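You operate a simulated robot arm through the tools that you are given. There is no shell and no other tool. Be economical: measure what you need, move in short steps, check, and stop when the job is done.

The job below is to be done with a simulated two-armed robot. You get a single attempt, and the scene is never put back.

## Task
Run the middle tall rack to level 5, then park at level 3.
Fine: at the cream cabinet pull the stop button out and switch on; knob off at the end.

Only the result counts: the job must be done as asked and must still hold three seconds after the hand-in. Knocking over, shifting, dropping, spilling or breaking anything else fails it.

## Robot
Two 6-joint arms with three-finger grippers on one trunk, on a base that drives. Base frame: it is fixed to the floor where the robot stands at the start and does not move with it; the origin is under the middle of the robot, x ahead of it, y to its left, z up. Readings come in m, rad, newtons and seconds.
The left shoulder is at the start at [0.04, 0.147, 1.342], the right one opposite. With the tool pointing down near the work surface each hand reaches from about 0.28 to 0.5 m from the robot's upright axis, wherever it stands, measured 20 degrees to its own side. Places, roughly: cabinet knob [0.8, 0, 1]; cabinet stop button [0.7, 0, 0.8]; middle rack arms [1.7, -1.5, 2.3]; white box direction knob [-0.1, 0.6, 1]; white box down button [0.1, 0.4, 1]; white box lock latch [0, 0.4, 0.8]; white box mushroom button [0.2, 0.5, 1]; white box power switch [0.1, 0.4, 0.9]; white box reset button [0, 0.4, 1]; white box speed knob [0, 0.6, 1]; white box start button [-0.1, 0.4, 1]; white box stop button [0, 0.4, 1]; white box up button [0.1, 0.5, 1]. Payload 2.69 kg a hand.
The TCP of each hand is the grasp point between the finger pads, 0.029 m short of the fingertips. In the tool frame z runs along the fingers and y along their closing line. The gripper opens to 0.12 m. The gripper's body begins 0.078 m behind the TCP.
Orientation is that of the tool frame in the base frame, as a unit quaternion [w, x, y, z]. With the fingers straight down and closing along the base's y, the tool's x points along the base's -x, its y along +y and its z along -z.

## Interface
- The arms move only by the tool send_rows. It takes "left_rows", "right_rows" or both (then of equal length, played together; a hand with none holds still); each is a list of rows, each a list of 6 numbers: the shift along the base's x, y, z in m, then the turn, a rotation vector about the base's x, y, z in rad. In form: [[tx, ty, tz, rx, ry, rz], ...]. A call has 1 to 20 rows; each row is the pose to reach, as a shift and turn from the pose commanded when the call began. "left_gripper" and "right_gripper" are, for a hand that has rows, the opening, from 0 (shut) to 1 (fully open), set as the call begins (left out, the last holds). Rows are played at 5 a second. More than 0.05 m and 0.15 rad between two rows, or a gripper value outside its range, and nothing of the call is played. A pose out of reach is approached as far as the arm can. The call stops where the force on the tool passes 40 N (or 10 N more than at its start, if that is more) or the arm is blocked; 0.2 s more then pass. Each finger halts on what it meets, pressing with about 27 N; the grip force reading is that of the motor and also rises with nothing between the fingers. The clock runs only during rows and for 0.2 s after the last one: add rows that repeat a pose to give the fingers time. The reply holds the time, the measured pose of the TCP, the force on the tool along the base axes, the opening and the grip force, in the units named above and with some noise, with the torque about the TCP (base axes, N m) and any sound that the robot's microphone picked up.
- Cameras (640 x 400 px; columns grow to the right, rows downward): "scene" is now at [0.077, 0.0452, 1.5423]; the picture's right is [0.70, -0.72, -0.00], its down [-0.64, -0.63, -0.43] and it looks along [0.31, 0.30, -0.90] (base axes); focal length 226 px, centre (320, 200). "left" rides on the left gripper at [0.063, 0, -0.104] in its tool frame; the picture's right is [0.00, 1.00, 0.00], its down [-0.83, 0.00, -0.56] and it looks along [-0.56, 0.00, 0.83] (tool axes); focal length 275 px, centre (320, 200). "right" rides on the right gripper at [0.063, 0, -0.104] in its tool frame; the picture's right is [0.00, 1.00, 0.00], its down [-0.83, 0.00, -0.56] and it looks along [-0.56, 0.00, 0.83] (tool axes); focal length 275 px, centre (320, 200).
- snapshot(camera): a new picture of that camera. No time passes.
- slide_trunk(by): slides the trunk up (or, below 0, down) by that many m; the arms and the scene camera ride with it, the base frame stays. It gives what a move gives, with no picture.
- steer(legs): drives the robot by 1 to 6 legs, each [ahead, turn to the left] in m and rad, along the robot's own axes; the way and the turn of a leg run together, so that a leg with both is an arc; at most 1.5 m and 3.142 rad a leg. The arms and the cameras ride along, it lands a little off, and it stops where it bumps. It gives what a move gives.
- aim_head(pan, tilt): turns the head with the scene camera to pan (to the left, within 1.501 rad either way) and tilt (down, from -0.506 to 1.204), counted from straight ahead of the robot. It gives what a move gives.
- pixel_to_xyz(camera, pixels): for up to 12 pixels [column, row] of the newest picture of that camera ("zoom" is the newest enlarged one), the place [x, y, z] in the base frame of the surface seen there, good to about 0.002 m, but the place of the scene camera against the robot may be out by one fixed shift of up to 0.018 m in any direction. No time passes.
- zoom(camera, box): a new picture of the part [left, top, right, bottom] of that camera's present view, enlarged. No time passes.
- close_job(): hands the job in; it is judged then, once.

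Keep the steps short. Do not move on a guess: measure, check each grasp and each placing, and mend mistakes. In all there are 80 turns and 70 pictures (those below and enlarged ones count). Leave the grippers open and the arms clear of the work at the hand-in unless told otherwise, and finish with a single line.

The tools are called after ">>>" as a command line: name --argument value ..., lists and objects as JSON in quotes. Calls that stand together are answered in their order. send_rows: Moves the arms, as the interface text tells. Its arguments: {"type":"object","properties":{"left_rows":{"type":"array"},"left_gripper":{"type":"number"},"right_rows":{"type":"array"},"right_gripper":{"type":"number"}},"required":[]} The other tools are called the same way: slide_trunk (by) slides the trunk up or down; steer (legs) drives the base; aim_head (pan, tilt) turns the head that bears the scene camera; snapshot (camera) takes a picture; pixel_to_xyz (camera, pixels) gives the place of the surface under pixels of a picture; zoom (camera, box) takes an enlarged picture of a part of a camera's view; close_job () hands the job in.

At the start:

```text
time_s: 0.0
left_tcp_pos: [0.4975, 0.2346, 1.0005]
left_ee_rot: [0.001, 0.0, 1.0, 0.001]
left_force: [-0.2, -0.5, 0.0]
left_torque: [-0.03, 0.0, 0.02]
left_opening: 0.1197
left_finger_force: 0.1
right_tcp_pos: [0.4867, -0.2097, 0.9991]
right_ee_rot: [0.0, -0.001, 1.0, 0.0]
right_force: [-0.5, -0.5, -0.2]
right_torque: [-0.02, 0.04, -0.03]
right_opening: 0.12
right_finger_force: 0.0
trunk travel left (down, up): [-0.469, 0.029]
robot x, y, heading: [0.0019, 0.0007, -0.002]
head pan, tilt: [0.773, 1.121]
```

scene: 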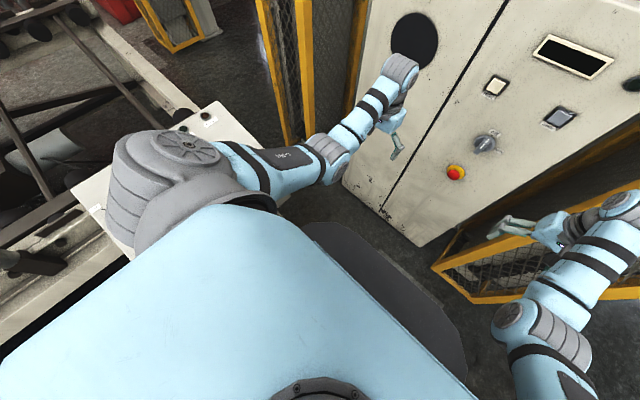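
right: 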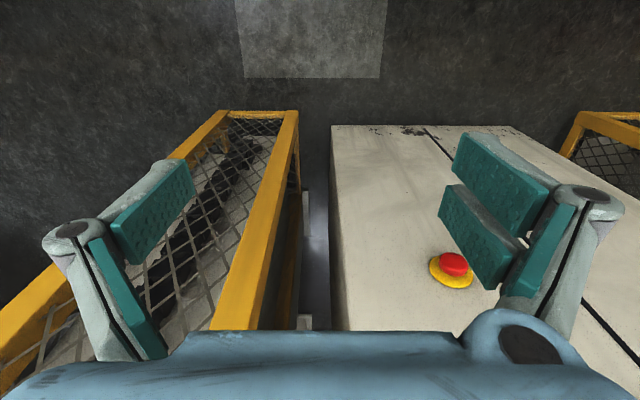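
left: 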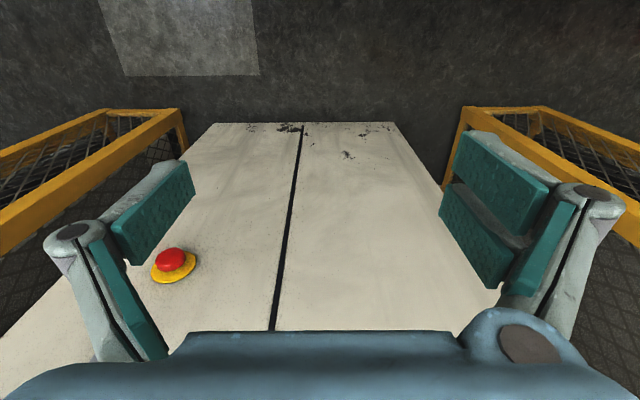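

I see the cream cabinet ahead, with its stop button and knob, and part of a white box to the left. First I'll aim the head at the cabinet.

>>> aim_head --pan 0.0 --tilt 0.6

>>> snapshot --camera "scene"

```text
time_s: 1.1
left_tcp_pos: [0.4979, 0.2348, 1.0002]
left_ee_rot: [0.0, 0.001, 1.0, 0.0]
left_force: [0.5, 0.8, 0.0]
left_torque: [-0.03, 0.0, 0.0]
left_opening: 0.1199
left_finger_force: 0.1
right_tcp_pos: [0.4877, -0.2086, 0.9993]
right_ee_rot: [-0.001, -0.001, 1.0, 0.0]
right_force: [-0.7, 0.1, -0.2]
right_torque: [0.01, 0.02, 0.04]
right_opening: 0.1198
right_finger_force: 0.0
trunk travel left (down, up): [-0.469, 0.029]
robot x, y, heading: [-0.0015, -0.0029, -0.004]
head pan, tilt: [0.0, 0.6]
```

```text
66 pictures are left
```

scene: 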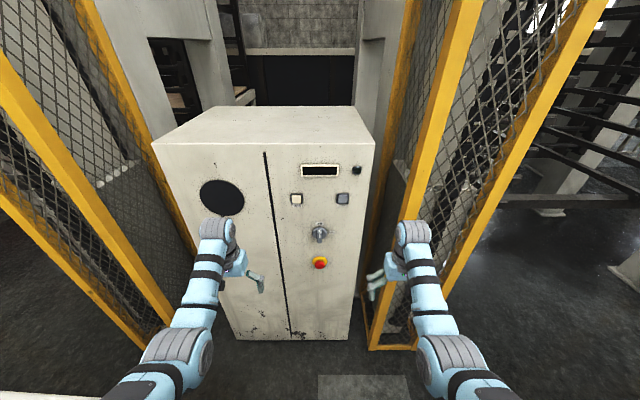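

>>> zoom --camera "scene" --box '[270, 150, 390, 290]'

>>> pixel_to_xyz --camera "scene" --pixels '[[320, 234], [320, 263], [296, 199], [342, 198], [320, 170], [355, 171], [280, 250], [300, 280], [340, 280]]'

>>> aim_head --pan 1.45 --tilt 0.8

>>> snapshot --camera "scene"

>>> aim_head --pan -0.7 --tilt -0.2

>>> snapshot --camera "scene"

```text
2.86 times, centred on (330, 220) of scene
```

zoom: 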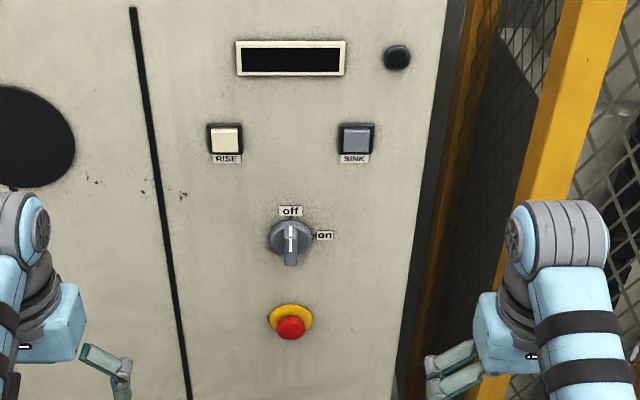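

```text
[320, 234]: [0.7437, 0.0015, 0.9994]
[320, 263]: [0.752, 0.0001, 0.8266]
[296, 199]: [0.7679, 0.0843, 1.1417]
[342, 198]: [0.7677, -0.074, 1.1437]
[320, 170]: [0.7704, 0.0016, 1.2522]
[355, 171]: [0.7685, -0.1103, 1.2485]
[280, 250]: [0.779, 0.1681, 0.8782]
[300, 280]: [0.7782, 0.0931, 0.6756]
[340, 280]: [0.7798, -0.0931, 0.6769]
```

```text
time_s: 2.7
left_tcp_pos: [0.4956, 0.2357, 1.0005]
left_ee_rot: [0.0, 0.0, 1.0, 0.0]
left_force: [-0.2, -0.5, -0.1]
left_torque: [0.02, 0.07, 0.0]
left_opening: 0.1203
left_finger_force: 0.0
right_tcp_pos: [0.488, -0.2085, 0.9992]
right_ee_rot: [0.0, 0.0, 1.0, 0.0]
right_force: [-0.1, 0.9, 0.5]
right_torque: [0.0, 0.0, 0.0]
right_opening: 0.1202
right_finger_force: 0.1
trunk travel left (down, up): [-0.469, 0.029]
robot x, y, heading: [0.0051, 0.0, -0.002]
head pan, tilt: [1.45, 0.799]
```

```text
64 pictures are left
```

scene: 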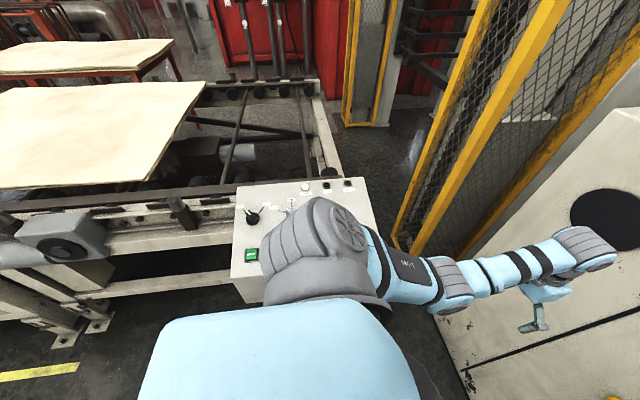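

```text
time_s: 4.7
left_tcp_pos: [0.4976, 0.2343, 1.0]
left_ee_rot: [0.0, 0.0, 1.0, 0.0]
left_force: [-0.9, -1.4, -0.7]
left_torque: [0.01, -0.02, 0.01]
left_opening: 0.1199
left_finger_force: 0.0
right_tcp_pos: [0.4887, -0.2088, 0.9995]
right_ee_rot: [0.0, 0.0, 1.0, -0.001]
right_force: [0.3, 0.1, 0.5]
right_torque: [0.0, -0.01, 0.0]
right_opening: 0.1202
right_finger_force: 0.0
trunk travel left (down, up): [-0.469, 0.029]
robot x, y, heading: [-0.0019, -0.0023, 0.004]
head pan, tilt: [-0.7, -0.201]
```

```text
63 pictures are left
```

scene: 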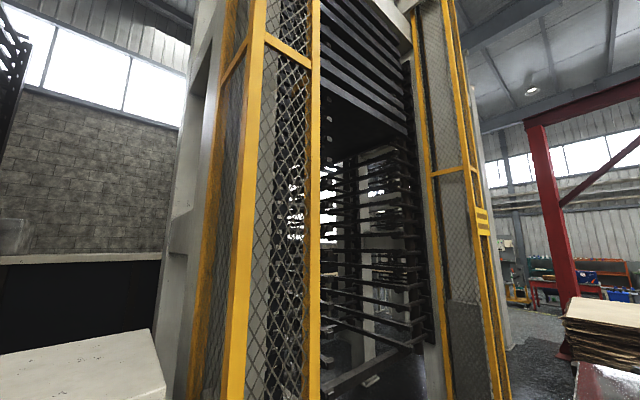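

The cabinet has RISE and SINK buttons, a display, an off/on knob (now at off, "on" 90° to the right) and the red stop button. I'll swing the right tool to point at the cabinet while moving it inward, staying back from the face.

>>> send_rows --right_rows '[[0.0, 0.03, 0, 0, 0, 0], [0.0, 0.06, 0, 0, -0.1428, 0], [0.01, 0.08, 0, 0, -0.2856, 0], [0.02, 0.1, 0, 0, -0.4284, 0], [0.03, 0.11, 0, 0, -0.5712, 0], [0.04, 0.12, 0, 0, -0.714, 0], [0.05, 0.13, 0, 0, -0.8568, 0], [0.06, 0.14, 0, 0, -0.9996, 0], [0.07, 0.15, 0, 0, -1.1424, 0], [0.08, 0.16, 0, 0, -1.2852, 0], [0.09, 0.17, 0, 0, -1.428, 0], [0.1, 0.18, 0, 0, -1.5708, 0], [0.1, 0.18, 0, 0, -1.5708, 0]]' --right_gripper 0.6

>>> snapshot --camera "right"

>>> aim_head --pan 0.0 --tilt 0.5

>>> snapshot --camera "scene"

```text
time_s: 6.2
left_tcp_pos: [0.4967, 0.2346, 1.0]
left_ee_rot: [0.0, 0.0, 1.0, 0.0]
left_force: [-0.7, 0.2, 0.4]
left_torque: [-0.01, -0.02, -0.02]
left_opening: 0.12
left_finger_force: 0.1
right_tcp_pos: [0.5871, -0.1579, 1.0806]
right_ee_rot: [0.425, 0.004, 0.903, -0.067]
right_force: [-0.5, -0.1, -0.2]
right_torque: [-0.02, 0.0, 0.01]
right_opening: 0.072
right_finger_force: 0.0
right hand out of reach, approached as far as the arm can: row 7
trunk travel left (down, up): [-0.469, 0.029]
robot x, y, heading: [0.0014, -0.001, -0.001]
head pan, tilt: [-0.7, -0.201]
stopped in row 7 (right hand): the arm was blocked; the commanded pose is now the measured one
```

```text
62 pictures are left
```

right: 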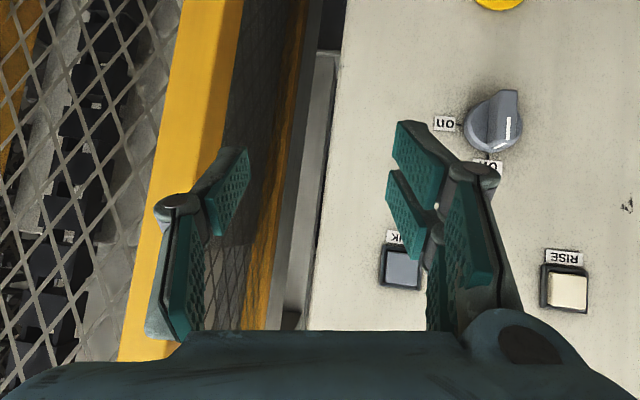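

```text
time_s: 7.2
left_tcp_pos: [0.4978, 0.2347, 1.0005]
left_ee_rot: [0.0, 0.0, 1.0, 0.0]
left_force: [1.2, 0.5, 0.0]
left_torque: [-0.02, 0.01, -0.02]
left_opening: 0.1202
left_finger_force: 0.0
right_tcp_pos: [0.5864, -0.1575, 1.08]
right_ee_rot: [0.423, 0.004, 0.903, -0.068]
right_force: [0.3, -0.2, 0.6]
right_torque: [-0.01, 0.02, -0.02]
right_opening: 0.072
right_finger_force: 0.1
trunk travel left (down, up): [-0.469, 0.029]
robot x, y, heading: [0.0003, 0.0011, 0.002]
head pan, tilt: [0.0, 0.499]
```

```text
61 pictures are left
```

scene: 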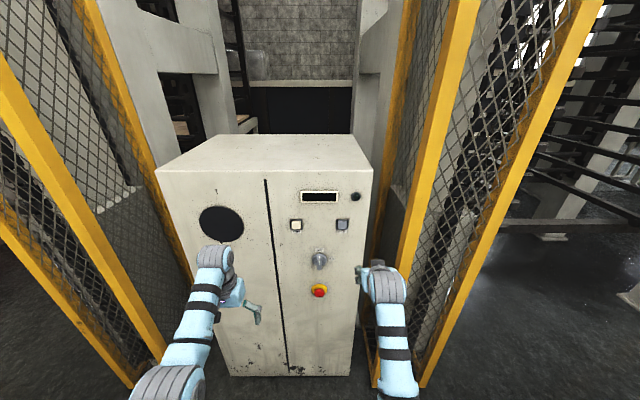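

The arm ran out of reach while tilting, because the shoulder is well above the work. I'll lower the trunk by 0.2 m and finish the turn from there.

>>> slide_trunk --by -0.2

>>> send_rows --right_rows '[[0.0, 0.02, 0.02, 0.018, -0.138, 0.021], [0.0, 0.04, 0.04, 0.036, -0.277, 0.041], [0.0, 0.06, 0.06, 0.055, -0.415, 0.062], [0.0, 0.08, 0.08, 0.073, -0.554, 0.082], [0.0, 0.1, 0.1, 0.091, -0.692, 0.103], [0.0, 0.1, 0.1, 0.091, -0.692, 0.103]]'

>>> snapshot --camera "right"

```text
time_s: 9.4
left_tcp_pos: [0.4971, 0.2354, 0.7992]
left_ee_rot: [0.0, 0.0, 1.0, 0.0]
left_force: [0.5, -0.1, 0.3]
left_torque: [0.01, 0.01, 0.01]
left_opening: 0.12
left_finger_force: 0.1
right_tcp_pos: [0.5868, -0.1585, 0.8779]
right_ee_rot: [0.423, 0.005, 0.904, -0.068]
right_force: [0.4, -0.2, 0.4]
right_torque: [-0.01, 0.0, 0.01]
right_opening: 0.0719
right_finger_force: 0.1
trunk travel left (down, up): [-0.269, 0.229]
robot x, y, heading: [-0.0017, -0.0003, -0.003]
head pan, tilt: [0.0, 0.499]
```

```text
time_s: 10.2
left_tcp_pos: [0.4982, 0.2353, 0.7995]
left_ee_rot: [0.0, 0.0, 1.0, 0.0]
left_force: [0.4, -0.5, 0.0]
left_torque: [0.01, -0.01, 0.04]
left_opening: 0.1203
left_finger_force: 0.2
right_tcp_pos: [0.6178, -0.1704, 0.9945]
right_ee_rot: [0.632, -0.01, 0.768, -0.1]
right_force: [-0.4, -0.2, 0.4]
right_torque: [0.0, -0.01, 0.01]
right_opening: 0.0719
right_finger_force: 0.0
right hand out of reach, approached as far as the arm can: row 3
trunk travel left (down, up): [-0.269, 0.229]
robot x, y, heading: [0.0038, 0.0044, 0.002]
head pan, tilt: [0.0, 0.499]
stopped in row 3 (right hand): the arm was blocked; the commanded pose is now the measured one
```

```text
60 pictures are left
```

right: 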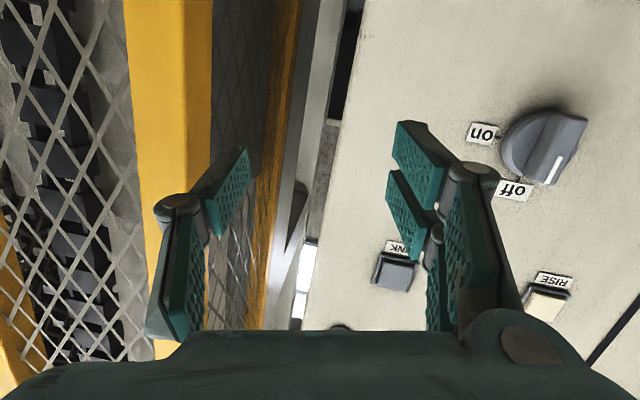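

The wrist folds too close to the body, so the robot is too near for this pose. I'll back up 0.12 m straight, then finish levelling the tool.

>>> steer --legs '[[-0.12, 0]]'

```text
time_s: 11.4
left_tcp_pos: [0.3789, 0.2332, 0.7992]
left_ee_rot: [0.0, 0.001, 1.0, 0.0]
left_force: [-0.8, -0.6, -1.0]
left_torque: [0.04, 0.05, -0.03]
left_opening: 0.1201
left_finger_force: 0.0
right_tcp_pos: [0.499, -0.1705, 0.9933]
right_ee_rot: [0.631, -0.01, 0.769, -0.1]
right_force: [-0.5, 0.2, -0.8]
right_torque: [0.02, 0.03, 0.0]
right_opening: 0.0718
right_finger_force: 0.1
trunk travel left (down, up): [-0.269, 0.229]
robot x, y, heading: [-0.1196, -0.0008, -0.006]
head pan, tilt: [0.0, 0.499]
```

>>> send_rows --right_rows '[[0.04, 0.02, 0.0, 0, 0, 0], [0.08, 0.04, 0.0, 0.039, -0.049, 0.032], [0.1, 0.08, 0.0, 0.078, -0.098, 0.064], [0.11, 0.12, 0.0, 0.117, -0.147, 0.096], [0.11, 0.16, 0.0, 0.156, -0.196, 0.128], [0.11, 0.17, 0.0, 0.156, -0.196, 0.128], [0.11, 0.17, 0.0, 0.156, -0.196, 0.128]]'

>>> snapshot --camera "right"

```text
time_s: 13.0
left_tcp_pos: [0.3773, 0.2339, 0.7998]
left_ee_rot: [0.0, 0.0, 1.0, 0.0]
left_force: [0.7, -1.0, -0.1]
left_torque: [-0.02, 0.0, 0.03]
left_opening: 0.12
left_finger_force: 0.2
right_tcp_pos: [0.6081, -0.0004, 0.9938]
right_ee_rot: [0.708, 0.0, 0.706, 0.0]
right_force: [-0.4, 0.4, -0.6]
right_torque: [0.0, 0.01, -0.01]
right_opening: 0.072
right_finger_force: 0.0
right hand out of reach, approached as far as the arm can: row 6
trunk travel left (down, up): [-0.269, 0.229]
robot x, y, heading: [-0.122, -0.0007, 0.001]
head pan, tilt: [0.0, 0.499]
```

```text
59 pictures are left
```

right: 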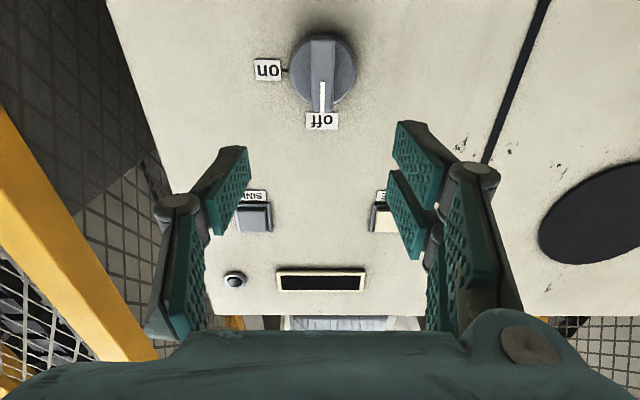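

The tool is now level and pointing at the cabinet. I'll measure the controls with the wrist camera.

>>> pixel_to_xyz --camera "right" --pixels '[[322, 95], [322, 55], [322, 40], [300, 70], [345, 70], [255, 218], [383, 218], [320, 285], [280, 160], [233, 280]]'

>>> send_rows --right_rows '[[0.0, 0.0, -0.045, 0, 0, 0], [0.0, 0.0, -0.09, 0, 0, 0], [0.0, 0.0, -0.135, 0, 0, 0], [0.0, 0.0, -0.165, 0, 0, 0], [0.0, 0.0, -0.165, 0, 0, 0]]'

>>> snapshot --camera "right"

```text
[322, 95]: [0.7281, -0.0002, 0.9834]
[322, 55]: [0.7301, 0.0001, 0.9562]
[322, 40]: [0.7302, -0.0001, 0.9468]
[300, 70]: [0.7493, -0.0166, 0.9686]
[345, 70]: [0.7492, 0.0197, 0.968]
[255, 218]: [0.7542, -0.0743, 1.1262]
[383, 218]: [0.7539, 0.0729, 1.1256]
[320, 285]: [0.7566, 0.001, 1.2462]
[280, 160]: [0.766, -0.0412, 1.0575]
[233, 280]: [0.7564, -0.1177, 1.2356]
```

```text
time_s: 14.2
left_tcp_pos: [0.3775, 0.2355, 0.7993]
left_ee_rot: [0.0, 0.001, 1.0, 0.001]
left_force: [-0.7, 0.2, -1.0]
left_torque: [-0.01, 0.0, -0.02]
left_opening: 0.1201
left_finger_force: 0.1
right_tcp_pos: [0.5577, -0.0321, 0.8638]
right_ee_rot: [0.708, -0.001, 0.706, 0.001]
right_force: [0.5, 0.3, 0.5]
right_torque: [0.02, 0.01, -0.01]
right_opening: 0.0721
right_finger_force: 0.0
right hand out of reach, approached as far as the arm can: row 1, 2, 3, 4, 5
trunk travel left (down, up): [-0.269, 0.229]
robot x, y, heading: [-0.1227, -0.0012, -0.004]
head pan, tilt: [0.0, 0.499]
```

```text
58 pictures are left
```

right: 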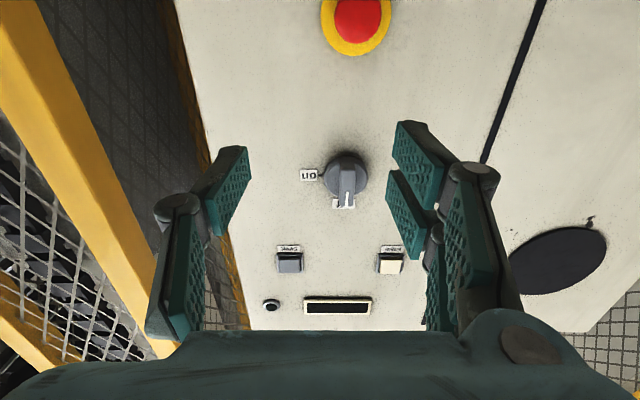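

The arm is at its far reach here. I'll measure the stop button, then lower the trunk another 0.15 m and drive 0.1 m ahead so the arm has slack.

>>> pixel_to_xyz --camera "right" --pixels '[[357, 20], [357, 5], [338, 12], [376, 12], [357, 40], [330, 25], [385, 25], [357, 52], [288, 265], [390, 265]]'

>>> slide_trunk --by -0.15

>>> steer --legs '[[0.07, 0]]'

>>> snapshot --camera "right"

```text
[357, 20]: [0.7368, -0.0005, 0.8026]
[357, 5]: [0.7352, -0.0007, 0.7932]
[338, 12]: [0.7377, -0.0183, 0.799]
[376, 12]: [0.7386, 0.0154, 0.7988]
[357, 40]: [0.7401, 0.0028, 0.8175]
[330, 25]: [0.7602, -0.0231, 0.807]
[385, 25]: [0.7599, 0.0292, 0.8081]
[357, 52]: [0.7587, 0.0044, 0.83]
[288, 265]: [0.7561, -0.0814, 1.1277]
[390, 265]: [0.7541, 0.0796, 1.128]
```

```text
time_s: 16.0
left_tcp_pos: [0.3778, 0.2343, 0.6493]
left_ee_rot: [0.0, 0.001, 1.0, 0.0]
left_force: [0.5, 0.2, -0.3]
left_torque: [0.01, 0.01, 0.01]
left_opening: 0.1198
left_finger_force: 0.1
right_tcp_pos: [0.5571, -0.0312, 0.7137]
right_ee_rot: [0.708, -0.001, 0.707, 0.002]
right_force: [0.6, -0.4, -0.7]
right_torque: [0.01, 0.04, -0.01]
right_opening: 0.0719
right_finger_force: 0.0
trunk travel left (down, up): [-0.119, 0.379]
robot x, y, heading: [-0.1179, -0.0031, -0.002]
head pan, tilt: [0.0, 0.499]
```

```text
time_s: 17.0
left_tcp_pos: [0.4477, 0.2346, 0.6479]
left_ee_rot: [0.0, 0.001, 1.0, 0.0]
left_force: [0.5, 0.9, -0.1]
left_torque: [-0.03, 0.0, 0.0]
left_opening: 0.1199
left_finger_force: 0.1
right_tcp_pos: [0.6278, -0.032, 0.7125]
right_ee_rot: [0.707, 0.0, 0.707, 0.001]
right_force: [0.1, 0.1, -0.5]
right_torque: [0.02, 0.02, -0.01]
right_opening: 0.0721
right_finger_force: 0.0
trunk travel left (down, up): [-0.119, 0.379]
robot x, y, heading: [-0.0487, -0.0025, -0.001]
head pan, tilt: [0.0, 0.499]
```

```text
57 pictures are left
```

right: 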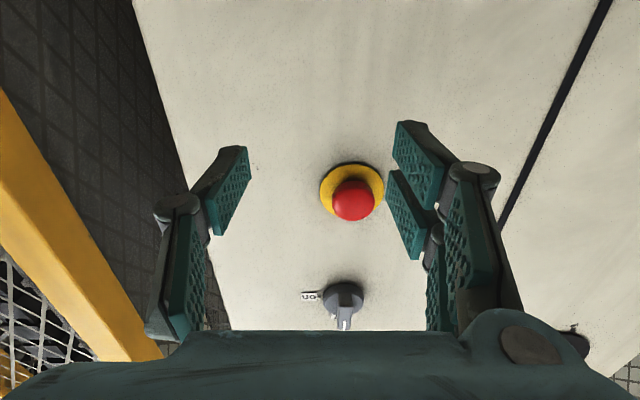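

>>> pixel_to_xyz --camera "right" --pixels '[[352, 200], [336, 200], [368, 200], [352, 183], [352, 217], [330, 190], [374, 190], [352, 166], [300, 160]]'

>>> send_rows --right_rows '[[0.01, 0.016, 0.04, 0, 0, 0], [0.015, 0.032, 0.08, 0, 0, 0], [0.015, 0.032, 0.09, 0, 0, 0], [0.015, 0.032, 0.09, 0, 0, 0]]'

>>> snapshot --camera "right"

```text
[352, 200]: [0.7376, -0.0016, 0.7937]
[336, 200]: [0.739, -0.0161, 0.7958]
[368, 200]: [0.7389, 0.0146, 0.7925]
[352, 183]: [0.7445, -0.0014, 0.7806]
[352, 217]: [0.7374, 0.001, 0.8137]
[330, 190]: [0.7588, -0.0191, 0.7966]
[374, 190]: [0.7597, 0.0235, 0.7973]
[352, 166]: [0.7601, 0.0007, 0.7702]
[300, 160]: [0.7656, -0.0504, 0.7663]
```

```text
time_s: 18.0
left_tcp_pos: [0.4482, 0.2352, 0.6491]
left_ee_rot: [0.001, 0.001, 1.0, -0.001]
left_force: [0.4, 0.8, 0.0]
left_torque: [0.02, 0.02, 0.03]
left_opening: 0.1199
left_finger_force: 0.0
right_tcp_pos: [0.6593, -0.0224, 0.7977]
right_ee_rot: [0.709, 0.0, 0.705, -0.009]
right_force: [-0.7, -0.4, 0.6]
right_torque: [0.05, 0.01, 0.03]
right_opening: 0.0718
right_finger_force: 0.0
right hand out of reach, approached as far as the arm can: row 2, 3, 4
trunk travel left (down, up): [-0.119, 0.379]
robot x, y, heading: [-0.0456, 0.0002, -0.004]
head pan, tilt: [0.0, 0.499]
```

```text
56 pictures are left
```

right: 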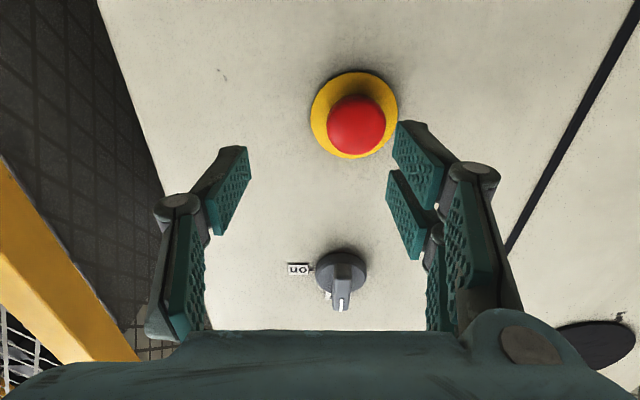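

Cap: centre about y 0, z 0.797, front x 0.738, plate x 0.760. The reach note was only the near limit, so I'll step forward to x ≈0.69 and check the real pose.

>>> send_rows --right_rows '[[0.03, 0.0, -0.005, 0, 0, 0], [0.05, 0.0, -0.005, 0, 0, 0], [0.05, 0.0, -0.005, 0, 0, 0]]'

```text
time_s: 18.8
left_tcp_pos: [0.4478, 0.2329, 0.6504]
left_ee_rot: [0.0, 0.001, 1.0, -0.001]
left_force: [0.2, -0.2, -0.8]
left_torque: [0.01, -0.03, 0.02]
left_opening: 0.1202
left_finger_force: 0.1
right_tcp_pos: [0.6707, -0.0179, 0.8021]
right_ee_rot: [0.708, 0.0, 0.706, 0.0]
right_force: [-0.3, -0.4, 0.1]
right_torque: [0.02, 0.02, -0.03]
right_opening: 0.0719
right_finger_force: 0.1
right hand out of reach, approached as far as the arm can: row 1, 2, 3
trunk travel left (down, up): [-0.119, 0.379]
robot x, y, heading: [-0.0486, 0.0002, -0.007]
head pan, tilt: [0.0, 0.499]
```

The arm is at its far limit (wrist about 0.53 m from the shoulder). I'll retract a bit, lower the trunk 0.1 m and drive 0.07 m ahead.

>>> send_rows --right_rows '[[-0.04, -0.01, 0.0, 0, 0, 0], [-0.075, -0.01, 0.0, 0, 0, 0], [-0.075, -0.01, 0.0, 0, 0, 0]]'

>>> slide_trunk --by -0.1

>>> steer --legs '[[0.065, 0]]'

```text
time_s: 19.8
left_tcp_pos: [0.4483, 0.233, 0.6498]
left_ee_rot: [0.0, 0.001, 1.0, -0.001]
left_force: [0.2, 0.2, -0.2]
left_torque: [0.0, 0.02, 0.0]
left_opening: 0.12
left_finger_force: 0.2
right_tcp_pos: [0.6229, -0.1083, 0.7993]
right_ee_rot: [0.716, -0.015, 0.696, -0.056]
right_force: [0.3, -0.4, 0.0]
right_torque: [-0.03, -0.02, 0.01]
right_opening: 0.0721
right_finger_force: 0.1
right hand out of reach, approached as far as the arm can: row 1, 2, 3
trunk travel left (down, up): [-0.119, 0.379]
robot x, y, heading: [-0.0528, -0.0008, 0.001]
head pan, tilt: [0.0, 0.499]
stopped in row 3 (right hand): the arm was blocked; the commanded pose is now the measured one
```

```text
time_s: 21.1
left_tcp_pos: [0.4474, 0.2348, 0.5501]
left_ee_rot: [-0.001, 0.001, 1.0, 0.0]
left_force: [-1.1, -0.2, -0.1]
left_torque: [0.02, 0.01, 0.01]
left_opening: 0.12
left_finger_force: 0.0
right_tcp_pos: [0.6227, -0.1084, 0.6991]
right_ee_rot: [0.716, -0.013, 0.695, -0.057]
right_force: [1.0, -0.5, -0.4]
right_torque: [-0.03, 0.04, -0.01]
right_opening: 0.0718
right_finger_force: 0.0
trunk travel left (down, up): [-0.019, 0.479]
robot x, y, heading: [-0.0501, 0.0061, -0.003]
head pan, tilt: [0.0, 0.499]
```

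```text
time_s: 22.1
left_tcp_pos: [0.5137, 0.2348, 0.5486]
left_ee_rot: [-0.001, 0.001, 1.0, -0.001]
left_force: [0.1, -0.2, 1.1]
left_torque: [-0.01, 0.01, 0.02]
left_opening: 0.1201
left_finger_force: 0.0
right_tcp_pos: [0.6892, -0.1069, 0.6995]
right_ee_rot: [0.716, -0.015, 0.695, -0.057]
right_force: [-0.8, 0.7, -0.5]
right_torque: [0.0, -0.02, 0.01]
right_opening: 0.0721
right_finger_force: 0.0
trunk travel left (down, up): [-0.019, 0.479]
robot x, y, heading: [0.016, 0.0002, -0.003]
head pan, tilt: [0.0, 0.499]
```

Now I'll bring the right tool in front of the stop button at standoff x ≈0.70, levelled, and see whether it gets there from this stance.

>>> send_rows --right_rows '[[0.003, 0.03, 0.025, 0.03, 0.01, 0.02], [0.005, 0.06, 0.05, 0.06, 0.02, 0.04], [0.005, 0.085, 0.075, 0.102, 0.03, 0.059], [0.005, 0.107, 0.0975, 0.102, 0.03, 0.059], [0.005, 0.107, 0.0975, 0.102, 0.03, 0.059]]'

>>> snapshot --camera "right"

```text
time_s: 23.3
left_tcp_pos: [0.5134, 0.2333, 0.5486]
left_ee_rot: [-0.001, 0.0, 1.0, 0.001]
left_force: [0.3, 0.7, -0.3]
left_torque: [-0.01, -0.01, 0.04]
left_opening: 0.1199
left_finger_force: 0.1
right_tcp_pos: [0.7281, -0.0519, 0.7865]
right_ee_rot: [0.707, 0.002, 0.708, -0.012]
right_force: [-2.9, -6.5, -9.6]
right_torque: [-0.35, 0.27, 0.06]
right_opening: 0.0725
right_finger_force: 0.1
right hand out of reach, approached as far as the arm can: row 2, 3, 4, 5
trunk travel left (down, up): [-0.019, 0.479]
robot x, y, heading: [0.0154, -0.0052, -0.005]
head pan, tilt: [0.0, 0.499]
```

```text
55 pictures are left
```

right: 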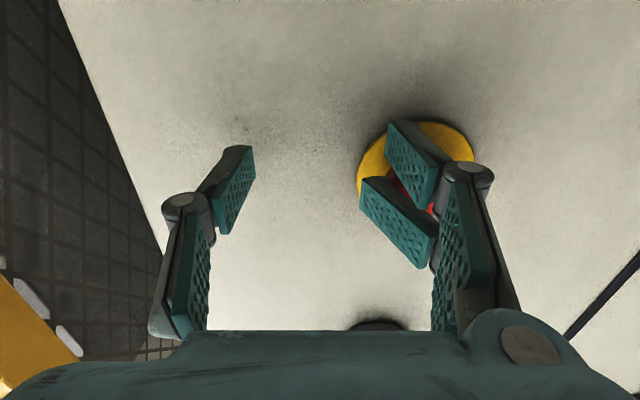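

The left finger touches the stop button's side. Close in, the wrist runs out of bend, so it needs the tool yawed toward the work. I'll back off right and down, then yaw the tool left by 0.2 and pitch it slightly down.

>>> send_rows --right_rows '[[0.02, -0.04, 0, 0, 0, 0.0], [0.02, -0.08, 0.0, 0, 0.0, 0.0], [0.01, -0.08, -0.04, 0, 0.05, 0.07], [0.0, -0.08, -0.08, 0, 0.1, 0.14], [0.0, -0.06, -0.11, 0, 0.15, 0.2], [0.0, -0.03, -0.12, 0, 0.15, 0.2], [0.0, 0.0, -0.12, 0, 0.15, 0.2], [0.0, 0.0, -0.12, 0, 0.15, 0.2]]'

>>> snapshot --camera "right"

```text
time_s: 25.1
left_tcp_pos: [0.5129, 0.2344, 0.5504]
left_ee_rot: [0.0, 0.001, 1.0, 0.0]
left_force: [-0.3, -0.4, -0.1]
left_torque: [-0.04, 0.02, 0.01]
left_opening: 0.1199
left_finger_force: 0.1
right_tcp_pos: [0.7248, -0.0367, 0.6684]
right_ee_rot: [0.649, -0.069, 0.755, 0.071]
right_force: [0.3, 0.7, 0.5]
right_torque: [-0.02, -0.03, 0.0]
right_opening: 0.072
right_finger_force: 0.1
trunk travel left (down, up): [-0.019, 0.479]
robot x, y, heading: [0.0192, -0.0017, 0.001]
head pan, tilt: [0.0, 0.499]
```

```text
54 pictures are left
```

right: 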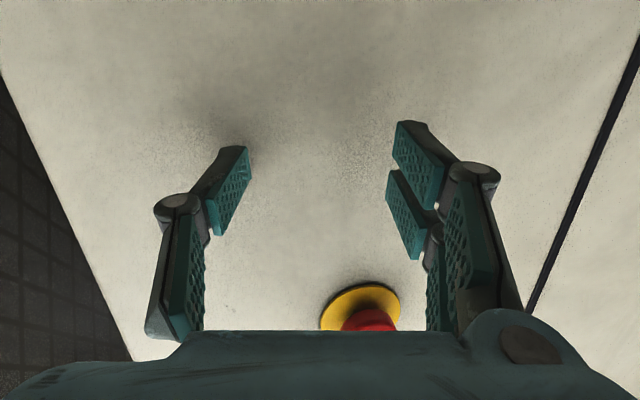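

This pose is within reach. Next I'll raise the open fingers, narrowed to about 0.06 m, around the cap from below with the yaw eased to 0.1, and look.

>>> send_rows --right_rows '[[-0.005, 0.01, 0.03, 0, 0, -0.03], [-0.005, 0.02, 0.06, 0, 0, -0.06], [-0.004, 0.033, 0.09, 0, 0, -0.1], [-0.003, 0.034, 0.12, 0, 0, -0.1], [-0.003, 0.034, 0.132, 0, 0, -0.1], [-0.003, 0.034, 0.132, 0, 0, -0.1]]' --right_gripper 0.54

>>> snapshot --camera "right"

```text
time_s: 26.1
left_tcp_pos: [0.5141, 0.2358, 0.5481]
left_ee_rot: [0.0, -0.001, 1.0, -0.001]
left_force: [-0.9, 0.2, -0.4]
left_torque: [-0.01, -0.02, 0.01]
left_opening: 0.1199
left_finger_force: 0.0
right_tcp_pos: [0.7308, -0.0169, 0.769]
right_ee_rot: [0.638, -0.034, 0.769, 0.03]
right_force: [3.2, 8.6, -10.5]
right_torque: [-0.53, 0.24, 0.03]
right_opening: 0.0685
right_finger_force: 3.2
right hand out of reach, approached as far as the arm can: row 3, 4, 5
trunk travel left (down, up): [-0.019, 0.479]
robot x, y, heading: [0.0137, 0.0006, 0.002]
head pan, tilt: [0.0, 0.499]
stopped in row 5 (right hand): the force on the tool passed its limit at 48 N (the readings are from after the stop); the commanded pose is now the measured one
```

```text
53 pictures are left
```

right: 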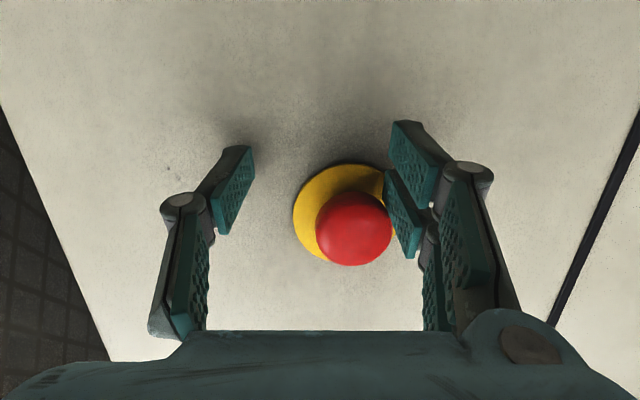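

The finger touched the button again; the limit comes from reaching across the body. Standing further left, so the shoulder faces the controls, would fix that. I'll pull the hand down and away, then check the room on the left.

>>> send_rows --right_rows '[[0.0, -0.005, -0.03, 0, 0, 0], [0.0, -0.03, -0.07, 0, 0, 0], [-0.02, -0.06, -0.09, 0, 0, 0], [-0.04, -0.1, -0.09, 0, 0, 0], [-0.06, -0.13, -0.09, 0, 0, -0.0]]'

>>> aim_head --pan 1.2 --tilt 1.1

>>> snapshot --camera "scene"

```text
time_s: 27.5
left_tcp_pos: [0.5137, 0.2343, 0.5492]
left_ee_rot: [-0.001, 0.0, 1.0, -0.002]
left_force: [0.2, 0.3, -0.5]
left_torque: [-0.01, 0.02, 0.03]
left_opening: 0.12
left_finger_force: 0.1
right_tcp_pos: [0.6806, -0.1423, 0.7173]
right_ee_rot: [0.664, -0.031, 0.747, 0.036]
right_force: [-0.4, 0.2, -0.3]
right_torque: [-0.02, -0.04, 0.02]
right_opening: 0.0649
right_finger_force: 0.1
trunk travel left (down, up): [-0.019, 0.479]
robot x, y, heading: [0.0155, 0.0014, 0.002]
head pan, tilt: [0.0, 0.499]
stopped in row 5 (right hand): the arm was blocked; the commanded pose is now the measured one
```

```text
time_s: 28.9
left_tcp_pos: [0.5127, 0.2345, 0.5497]
left_ee_rot: [0.0, 0.001, 1.0, 0.0]
left_force: [-1.0, 1.1, -0.2]
left_torque: [-0.02, 0.01, -0.03]
left_opening: 0.1199
left_finger_force: 0.1
right_tcp_pos: [0.6812, -0.142, 0.7162]
right_ee_rot: [0.662, -0.032, 0.748, 0.037]
right_force: [-0.1, 0.2, -0.2]
right_torque: [0.02, -0.03, 0.03]
right_opening: 0.0648
right_finger_force: 0.0
trunk travel left (down, up): [-0.019, 0.479]
robot x, y, heading: [0.0142, 0.0022, 0.0]
head pan, tilt: [1.201, 1.1]
```

```text
52 pictures are left
```

scene: 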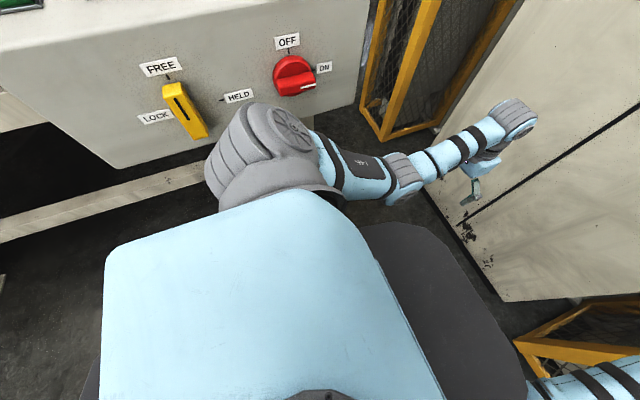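

>>> pixel_to_xyz --camera "scene" --pixels '[[230, 60], [120, 165], [205, 135], [360, 100], [215, 160], [295, 80], [400, 240], [500, 370], [420, 215], [340, 160], [100, 200]]'

```text
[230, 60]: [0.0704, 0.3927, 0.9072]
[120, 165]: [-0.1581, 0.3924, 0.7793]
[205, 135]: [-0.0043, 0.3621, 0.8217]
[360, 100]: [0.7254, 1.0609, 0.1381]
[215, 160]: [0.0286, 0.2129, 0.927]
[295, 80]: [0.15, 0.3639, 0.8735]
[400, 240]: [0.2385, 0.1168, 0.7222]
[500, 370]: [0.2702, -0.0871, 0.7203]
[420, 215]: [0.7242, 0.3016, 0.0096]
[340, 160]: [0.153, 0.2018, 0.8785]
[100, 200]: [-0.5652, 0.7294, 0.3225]
```

The shoulder is only about 0.13 m from the white box's switch and latch, so I won't move sideways. A steeper downward pitch of about 0.4, with a little yaw, eases the wrist, so I'll try that below the stop button.

>>> send_rows --right_rows '[[0.0, 0.03, 0.0, 0, 0.08, 0.03], [0.0, 0.06, 0.0, 0, 0.16, 0.06], [0.0, 0.1, 0.0, 0, 0.24, 0.08], [0.01, 0.14, -0.0, 0, 0.3, 0.08], [0.015, 0.14, 0.0, 0, 0.3, 0.08], [0.015, 0.14, 0.0, 0, 0.3, 0.08]]'

>>> snapshot --camera "right"

```text
time_s: 30.3
left_tcp_pos: [0.5126, 0.2333, 0.5495]
left_ee_rot: [0.0, 0.0, 1.0, -0.002]
left_force: [-0.4, -0.3, -0.3]
left_torque: [-0.03, 0.0, 0.0]
left_opening: 0.1202
left_finger_force: 0.1
right_tcp_pos: [0.7011, -0.0206, 0.714]
right_ee_rot: [0.541, -0.053, 0.837, 0.056]
right_force: [-0.3, -1.1, -0.9]
right_torque: [-0.02, -0.04, 0.02]
right_opening: 0.0647
right_finger_force: 0.1
right hand out of reach, approached as far as the arm can: row 4, 5, 6
trunk travel left (down, up): [-0.019, 0.479]
robot x, y, heading: [0.0148, -0.0013, -0.003]
head pan, tilt: [1.201, 1.1]
```

```text
51 pictures are left
```

right: 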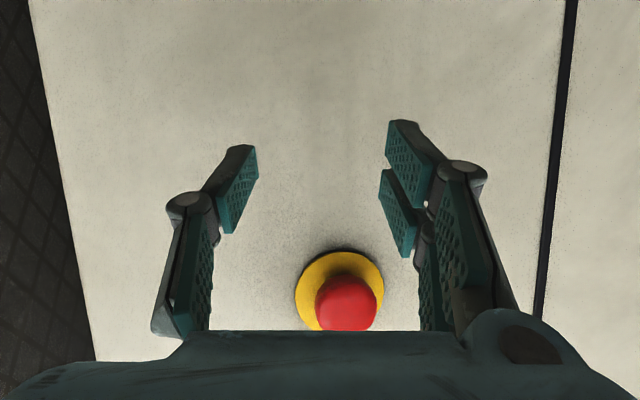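

Reaching across to y = 0 is what fails. Better: use the left arm with the robot standing about 0.15 m further right, so the left shoulder faces the controls. I'll check the room on the right.

>>> aim_head --pan -0.8 --tilt 1.0

>>> snapshot --camera "scene"

```text
time_s: 32.3
left_tcp_pos: [0.5136, 0.2346, 0.5497]
left_ee_rot: [0.0, 0.0, 1.0, 0.0]
left_force: [0.0, 0.8, 0.0]
left_torque: [-0.02, 0.0, 0.01]
left_opening: 0.1199
left_finger_force: 0.0
right_tcp_pos: [0.701, -0.0202, 0.7125]
right_ee_rot: [0.541, -0.053, 0.837, 0.057]
right_force: [-0.3, -0.7, -0.7]
right_torque: [0.0, 0.01, 0.03]
right_opening: 0.0649
right_finger_force: 0.0
trunk travel left (down, up): [-0.019, 0.479]
robot x, y, heading: [0.0169, -0.0005, 0.0]
head pan, tilt: [-0.799, 1.0]
```

```text
50 pictures are left
```

scene: 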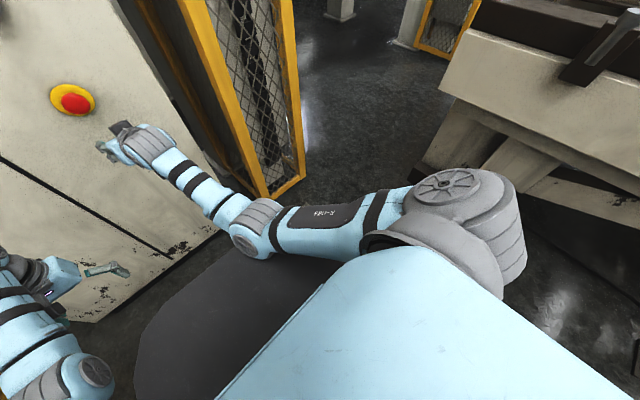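

>>> pixel_to_xyz --camera "scene" --pixels '[[255, 215], [135, 140], [460, 185], [270, 195], [235, 130], [300, 180], [520, 150], [440, 100], [600, 190], [370, 150], [190, 180], [620, 160]]'

```text
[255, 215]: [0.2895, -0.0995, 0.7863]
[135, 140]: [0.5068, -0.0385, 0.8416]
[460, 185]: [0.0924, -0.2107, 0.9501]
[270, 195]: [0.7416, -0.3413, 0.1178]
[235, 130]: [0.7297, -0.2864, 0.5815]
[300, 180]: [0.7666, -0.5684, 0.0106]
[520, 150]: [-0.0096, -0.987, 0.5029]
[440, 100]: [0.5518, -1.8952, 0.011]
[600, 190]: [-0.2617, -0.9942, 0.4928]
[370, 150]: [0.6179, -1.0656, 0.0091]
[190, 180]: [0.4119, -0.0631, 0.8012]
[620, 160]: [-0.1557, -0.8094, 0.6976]
```

There is free floor on the right: the fence is at x ≥0.6 and the table at y ≤-0.8. I'll stow the right arm tool-down near the body, then shift the robot right.

>>> send_rows --right_rows '[[-0.03, -0.0225, -0.011, -0.015, 0.143, -0.014], [-0.065, -0.045, -0.022, -0.03, 0.286, -0.028], [-0.1, -0.0675, -0.033, -0.045, 0.429, -0.042], [-0.135, -0.09, -0.045, -0.06, 0.572, -0.056], [-0.17, -0.1125, -0.056, -0.075, 0.715, -0.07], [-0.205, -0.135, -0.067, -0.09, 0.858, -0.084], [-0.24, -0.1575, -0.078, -0.105, 1.0, -0.098], [-0.28, -0.18, -0.09, -0.12, 1.145, -0.112], [-0.28, -0.18, -0.09, -0.12, 1.145, -0.112]]'

```text
time_s: 34.3
left_tcp_pos: [0.5125, 0.2339, 0.5494]
left_ee_rot: [0.0, -0.001, 1.0, 0.0]
left_force: [-0.2, -0.3, 0.4]
left_torque: [0.01, 0.01, -0.02]
left_opening: 0.12
left_finger_force: 0.0
right_tcp_pos: [0.4846, -0.1627, 0.5347]
right_ee_rot: [-0.001, 0.003, 1.0, 0.01]
right_force: [0.1, -0.7, 0.6]
right_torque: [-0.03, 0.03, -0.01]
right_opening: 0.0646
right_finger_force: 0.1
right hand out of reach, approached as far as the arm can: row 6, 7, 8, 9
trunk travel left (down, up): [-0.019, 0.479]
robot x, y, heading: [0.0181, 0.0003, 0.001]
head pan, tilt: [-0.799, 1.0]
```

>>> steer --legs '[[-0.25, 0], [0, -0.55], [0.29, 0], [0, 0.55]]'

>>> aim_head --pan 0.2 --tilt 0.7

>>> snapshot --camera "scene"

```text
time_s: 40.7
left_tcp_pos: [0.5112, 0.0837, 0.5492]
left_ee_rot: [0.0, 0.0, 1.0, 0.0]
left_force: [0.3, -0.4, -0.4]
left_torque: [-0.02, -0.02, 0.0]
left_opening: 0.1199
left_finger_force: 0.0
right_tcp_pos: [0.4823, -0.315, 0.5351]
right_ee_rot: [0.0, 0.004, 1.0, 0.01]
right_force: [-1.0, 0.3, -0.5]
right_torque: [0.04, -0.02, -0.02]
right_opening: 0.0648
right_finger_force: 0.1
trunk travel left (down, up): [-0.019, 0.479]
robot x, y, heading: [0.013, -0.1493, -0.004]
head pan, tilt: [-0.799, 1.0]
```

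```text
time_s: 42.0
left_tcp_pos: [0.5108, 0.0839, 0.5493]
left_ee_rot: [0.0, 0.0, 1.0, 0.0]
left_force: [-0.4, 0.0, -0.6]
left_torque: [-0.02, 0.0, 0.0]
left_opening: 0.1199
left_finger_force: 0.0
right_tcp_pos: [0.4817, -0.3146, 0.5355]
right_ee_rot: [0.001, 0.004, 1.0, 0.011]
right_force: [-0.4, -0.3, 0.4]
right_torque: [0.0, -0.01, 0.0]
right_opening: 0.0651
right_finger_force: 0.1
trunk travel left (down, up): [-0.019, 0.479]
robot x, y, heading: [0.0095, -0.1545, 0.004]
head pan, tilt: [0.201, 0.7]
```

```text
49 pictures are left
```

scene: 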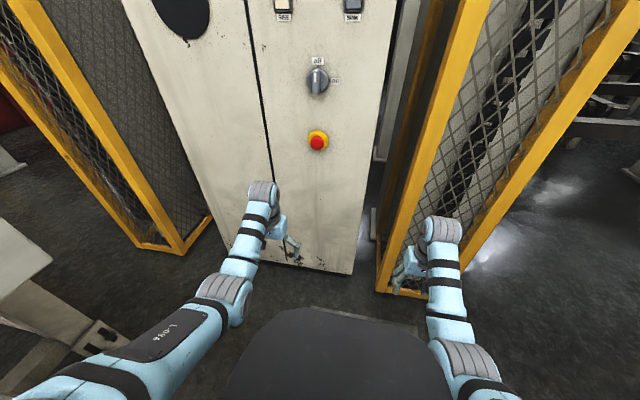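

The left shoulder now sits at y ≈0. I'll swing the left tool up to point forward, pivoting about its wrist and ending below and short of the stop button.

>>> send_rows --left_rows '[[0.027, -0.0085, 0.002, 0, -0.147, 0], [0.054, -0.017, 0.0086, 0, -0.294, 0], [0.079, -0.0255, 0.0193, 0, -0.441, 0], [0.103, -0.034, 0.0337, 0, -0.588, 0], [0.124, -0.0425, 0.0516, 0, -0.735, 0], [0.1425, -0.051, 0.073, 0, -0.882, 0], [0.157, -0.0595, 0.0968, 0, -1.029, 0], [0.169, -0.068, 0.123, 0, -1.176, 0], [0.175, -0.0765, 0.151, 0, -1.323, 0], [0.175, -0.084, 0.175, 0, -1.47, 0], [0.175, -0.084, 0.175, 0, -1.47, 0]]' --left_gripper 0.5

>>> snapshot --camera "left"

```text
time_s: 44.4
left_tcp_pos: [0.6862, -0.0012, 0.7244]
left_ee_rot: [0.671, 0.0, 0.742, 0.0]
left_force: [0.1, 0.2, -0.2]
left_torque: [-0.01, 0.03, 0.02]
left_opening: 0.0599
left_finger_force: 0.1
right_tcp_pos: [0.4826, -0.3148, 0.5357]
right_ee_rot: [0.0, 0.004, 1.0, 0.011]
right_force: [-0.3, 0.1, 0.6]
right_torque: [0.0, 0.04, -0.01]
right_opening: 0.0648
right_finger_force: 0.1
trunk travel left (down, up): [-0.019, 0.479]
robot x, y, heading: [0.0144, -0.1507, -0.002]
head pan, tilt: [0.201, 0.7]
```

```text
48 pictures are left
```

left: 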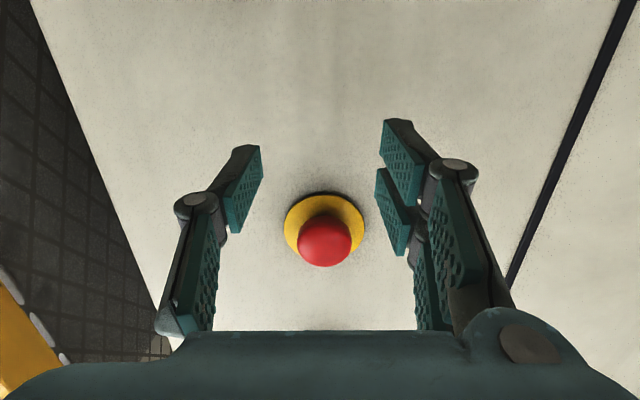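

Reached perfectly. I'll measure the cap with the left wrist camera, then raise to z 0.80 at this standoff.

>>> pixel_to_xyz --camera "left" --pixels '[[325, 240], [304, 240], [346, 240], [325, 222], [325, 258], [295, 230], [357, 230], [325, 200], [250, 150]]'

>>> send_rows --left_rows '[[0.0, 0.0, 0.04, 0, 0, 0], [0.0, 0.0, 0.077, 0, 0, 0], [0.0, 0.0, 0.077, 0, 0, 0]]'

>>> snapshot --camera "left"

```text
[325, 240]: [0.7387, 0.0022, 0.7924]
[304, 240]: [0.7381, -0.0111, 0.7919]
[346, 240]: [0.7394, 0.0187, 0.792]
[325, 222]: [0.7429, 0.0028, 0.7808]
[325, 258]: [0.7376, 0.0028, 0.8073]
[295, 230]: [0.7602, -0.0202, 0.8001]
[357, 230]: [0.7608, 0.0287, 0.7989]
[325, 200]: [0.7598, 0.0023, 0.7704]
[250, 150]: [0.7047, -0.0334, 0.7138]
```

```text
time_s: 45.2
left_tcp_pos: [0.6856, -0.0025, 0.8005]
left_ee_rot: [0.671, -0.001, 0.742, 0.001]
left_force: [0.8, -0.2, 0.7]
left_torque: [0.04, -0.03, 0.02]
left_opening: 0.0598
left_finger_force: 0.1
right_tcp_pos: [0.4831, -0.3154, 0.5369]
right_ee_rot: [0.001, 0.003, 1.0, 0.01]
right_force: [-0.4, 0.8, -0.3]
right_torque: [0.0, -0.01, -0.03]
right_opening: 0.0649
right_finger_force: 0.1
trunk travel left (down, up): [-0.019, 0.479]
robot x, y, heading: [0.0143, -0.1569, 0.003]
head pan, tilt: [0.201, 0.7]
```

```text
47 pictures are left
```

left: 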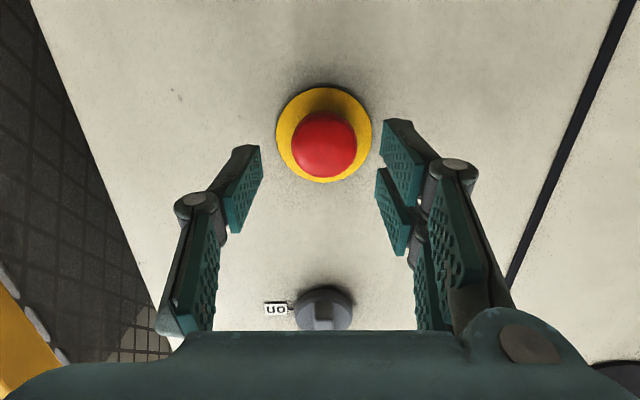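

Fingers are aligned each side of the cap. I'll advance to x ≈0.728 and close.

>>> send_rows --left_rows '[[0.02, 0.003, 0, 0, 0, 0], [0.034, 0.003, -0.001, 0, 0, 0], [0.0425, 0.003, -0.001, 0, 0, 0], [0.0425, 0.003, -0.001, 0, 0, 0]]'

>>> send_rows --left_rows '[[0, 0, 0, 0, 0, 0], [0, 0, 0, 0, 0, 0], [0, 0, 0, 0, 0, 0]]' --left_gripper 0.0

>>> snapshot --camera "left"

```text
time_s: 46.2
left_tcp_pos: [0.7293, 0.0016, 0.7998]
left_ee_rot: [0.671, 0.001, 0.741, -0.001]
left_force: [0.0, 0.7, 0.0]
left_torque: [0.02, -0.01, -0.02]
left_opening: 0.0599
left_finger_force: 0.3
right_tcp_pos: [0.4822, -0.3141, 0.5356]
right_ee_rot: [0.0, 0.003, 1.0, 0.011]
right_force: [-0.5, -0.5, -0.3]
right_torque: [0.03, -0.01, 0.0]
right_opening: 0.0647
right_finger_force: 0.0
trunk travel left (down, up): [-0.019, 0.479]
robot x, y, heading: [0.0171, -0.1553, 0.001]
head pan, tilt: [0.201, 0.7]
```

```text
time_s: 47.0
left_tcp_pos: [0.7286, 0.0012, 0.8007]
left_ee_rot: [0.671, 0.001, 0.741, 0.0]
left_force: [0.0, -2.1, -0.2]
left_torque: [-0.03, -0.01, -0.07]
left_opening: 0.0398
left_finger_force: 44.7
right_tcp_pos: [0.4827, -0.3162, 0.5366]
right_ee_rot: [0.0, 0.004, 1.0, 0.011]
right_force: [-0.1, 0.8, -0.6]
right_torque: [-0.01, 0.01, -0.03]
right_opening: 0.0646
right_finger_force: 0.0
trunk travel left (down, up): [-0.019, 0.479]
robot x, y, heading: [0.0132, -0.1502, 0.003]
head pan, tilt: [0.201, 0.7]
```

```text
46 pictures are left
```

left: 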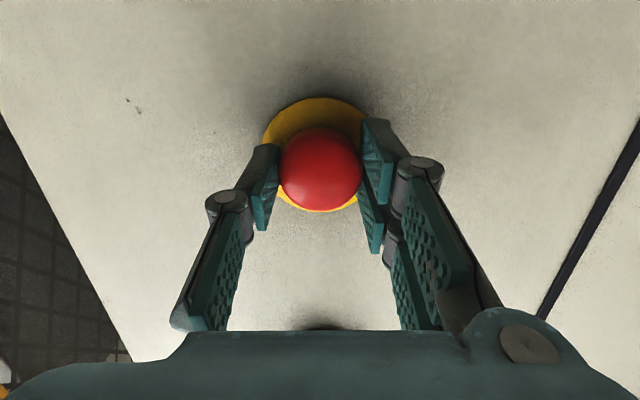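

The cap is held (opening 0.040). I'll pull straight out in small steps.

>>> send_rows --left_rows '[[-0.004, 0, 0, 0, 0, 0], [-0.008, 0, 0, 0, 0, 0], [-0.012, 0, 0, 0, 0, 0], [-0.015, 0, 0, 0, 0, 0], [-0.015, 0, 0, 0, 0, 0]]'

>>> snapshot --camera "left"

```text
time_s: 48.0
left_tcp_pos: [0.7203, 0.0017, 0.8007]
left_ee_rot: [0.671, 0.001, 0.741, 0.001]
left_force: [28.2, 0.8, 2.0]
left_torque: [0.04, 0.08, 0.0]
left_opening: 0.0397
left_finger_force: 44.8
right_tcp_pos: [0.4858, -0.3158, 0.5332]
right_ee_rot: [-0.003, 0.004, 1.0, 0.01]
right_force: [0.0, 0.2, 0.1]
right_torque: [-0.01, 0.02, 0.03]
right_opening: 0.0648
right_finger_force: 0.1
trunk travel left (down, up): [-0.019, 0.479]
robot x, y, heading: [0.0144, -0.1499, -0.003]
head pan, tilt: [0.201, 0.7]
stopped in row 4 (left hand): the force on the tool passed its limit at 44 N (the readings are from after the stop); the commanded pose is now the measured one
```

```text
45 pictures are left
```

left: 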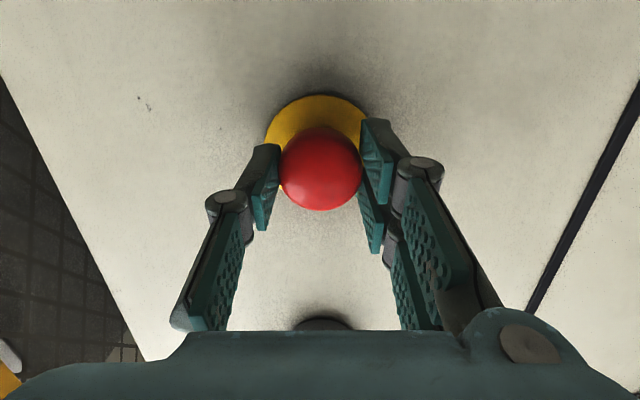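

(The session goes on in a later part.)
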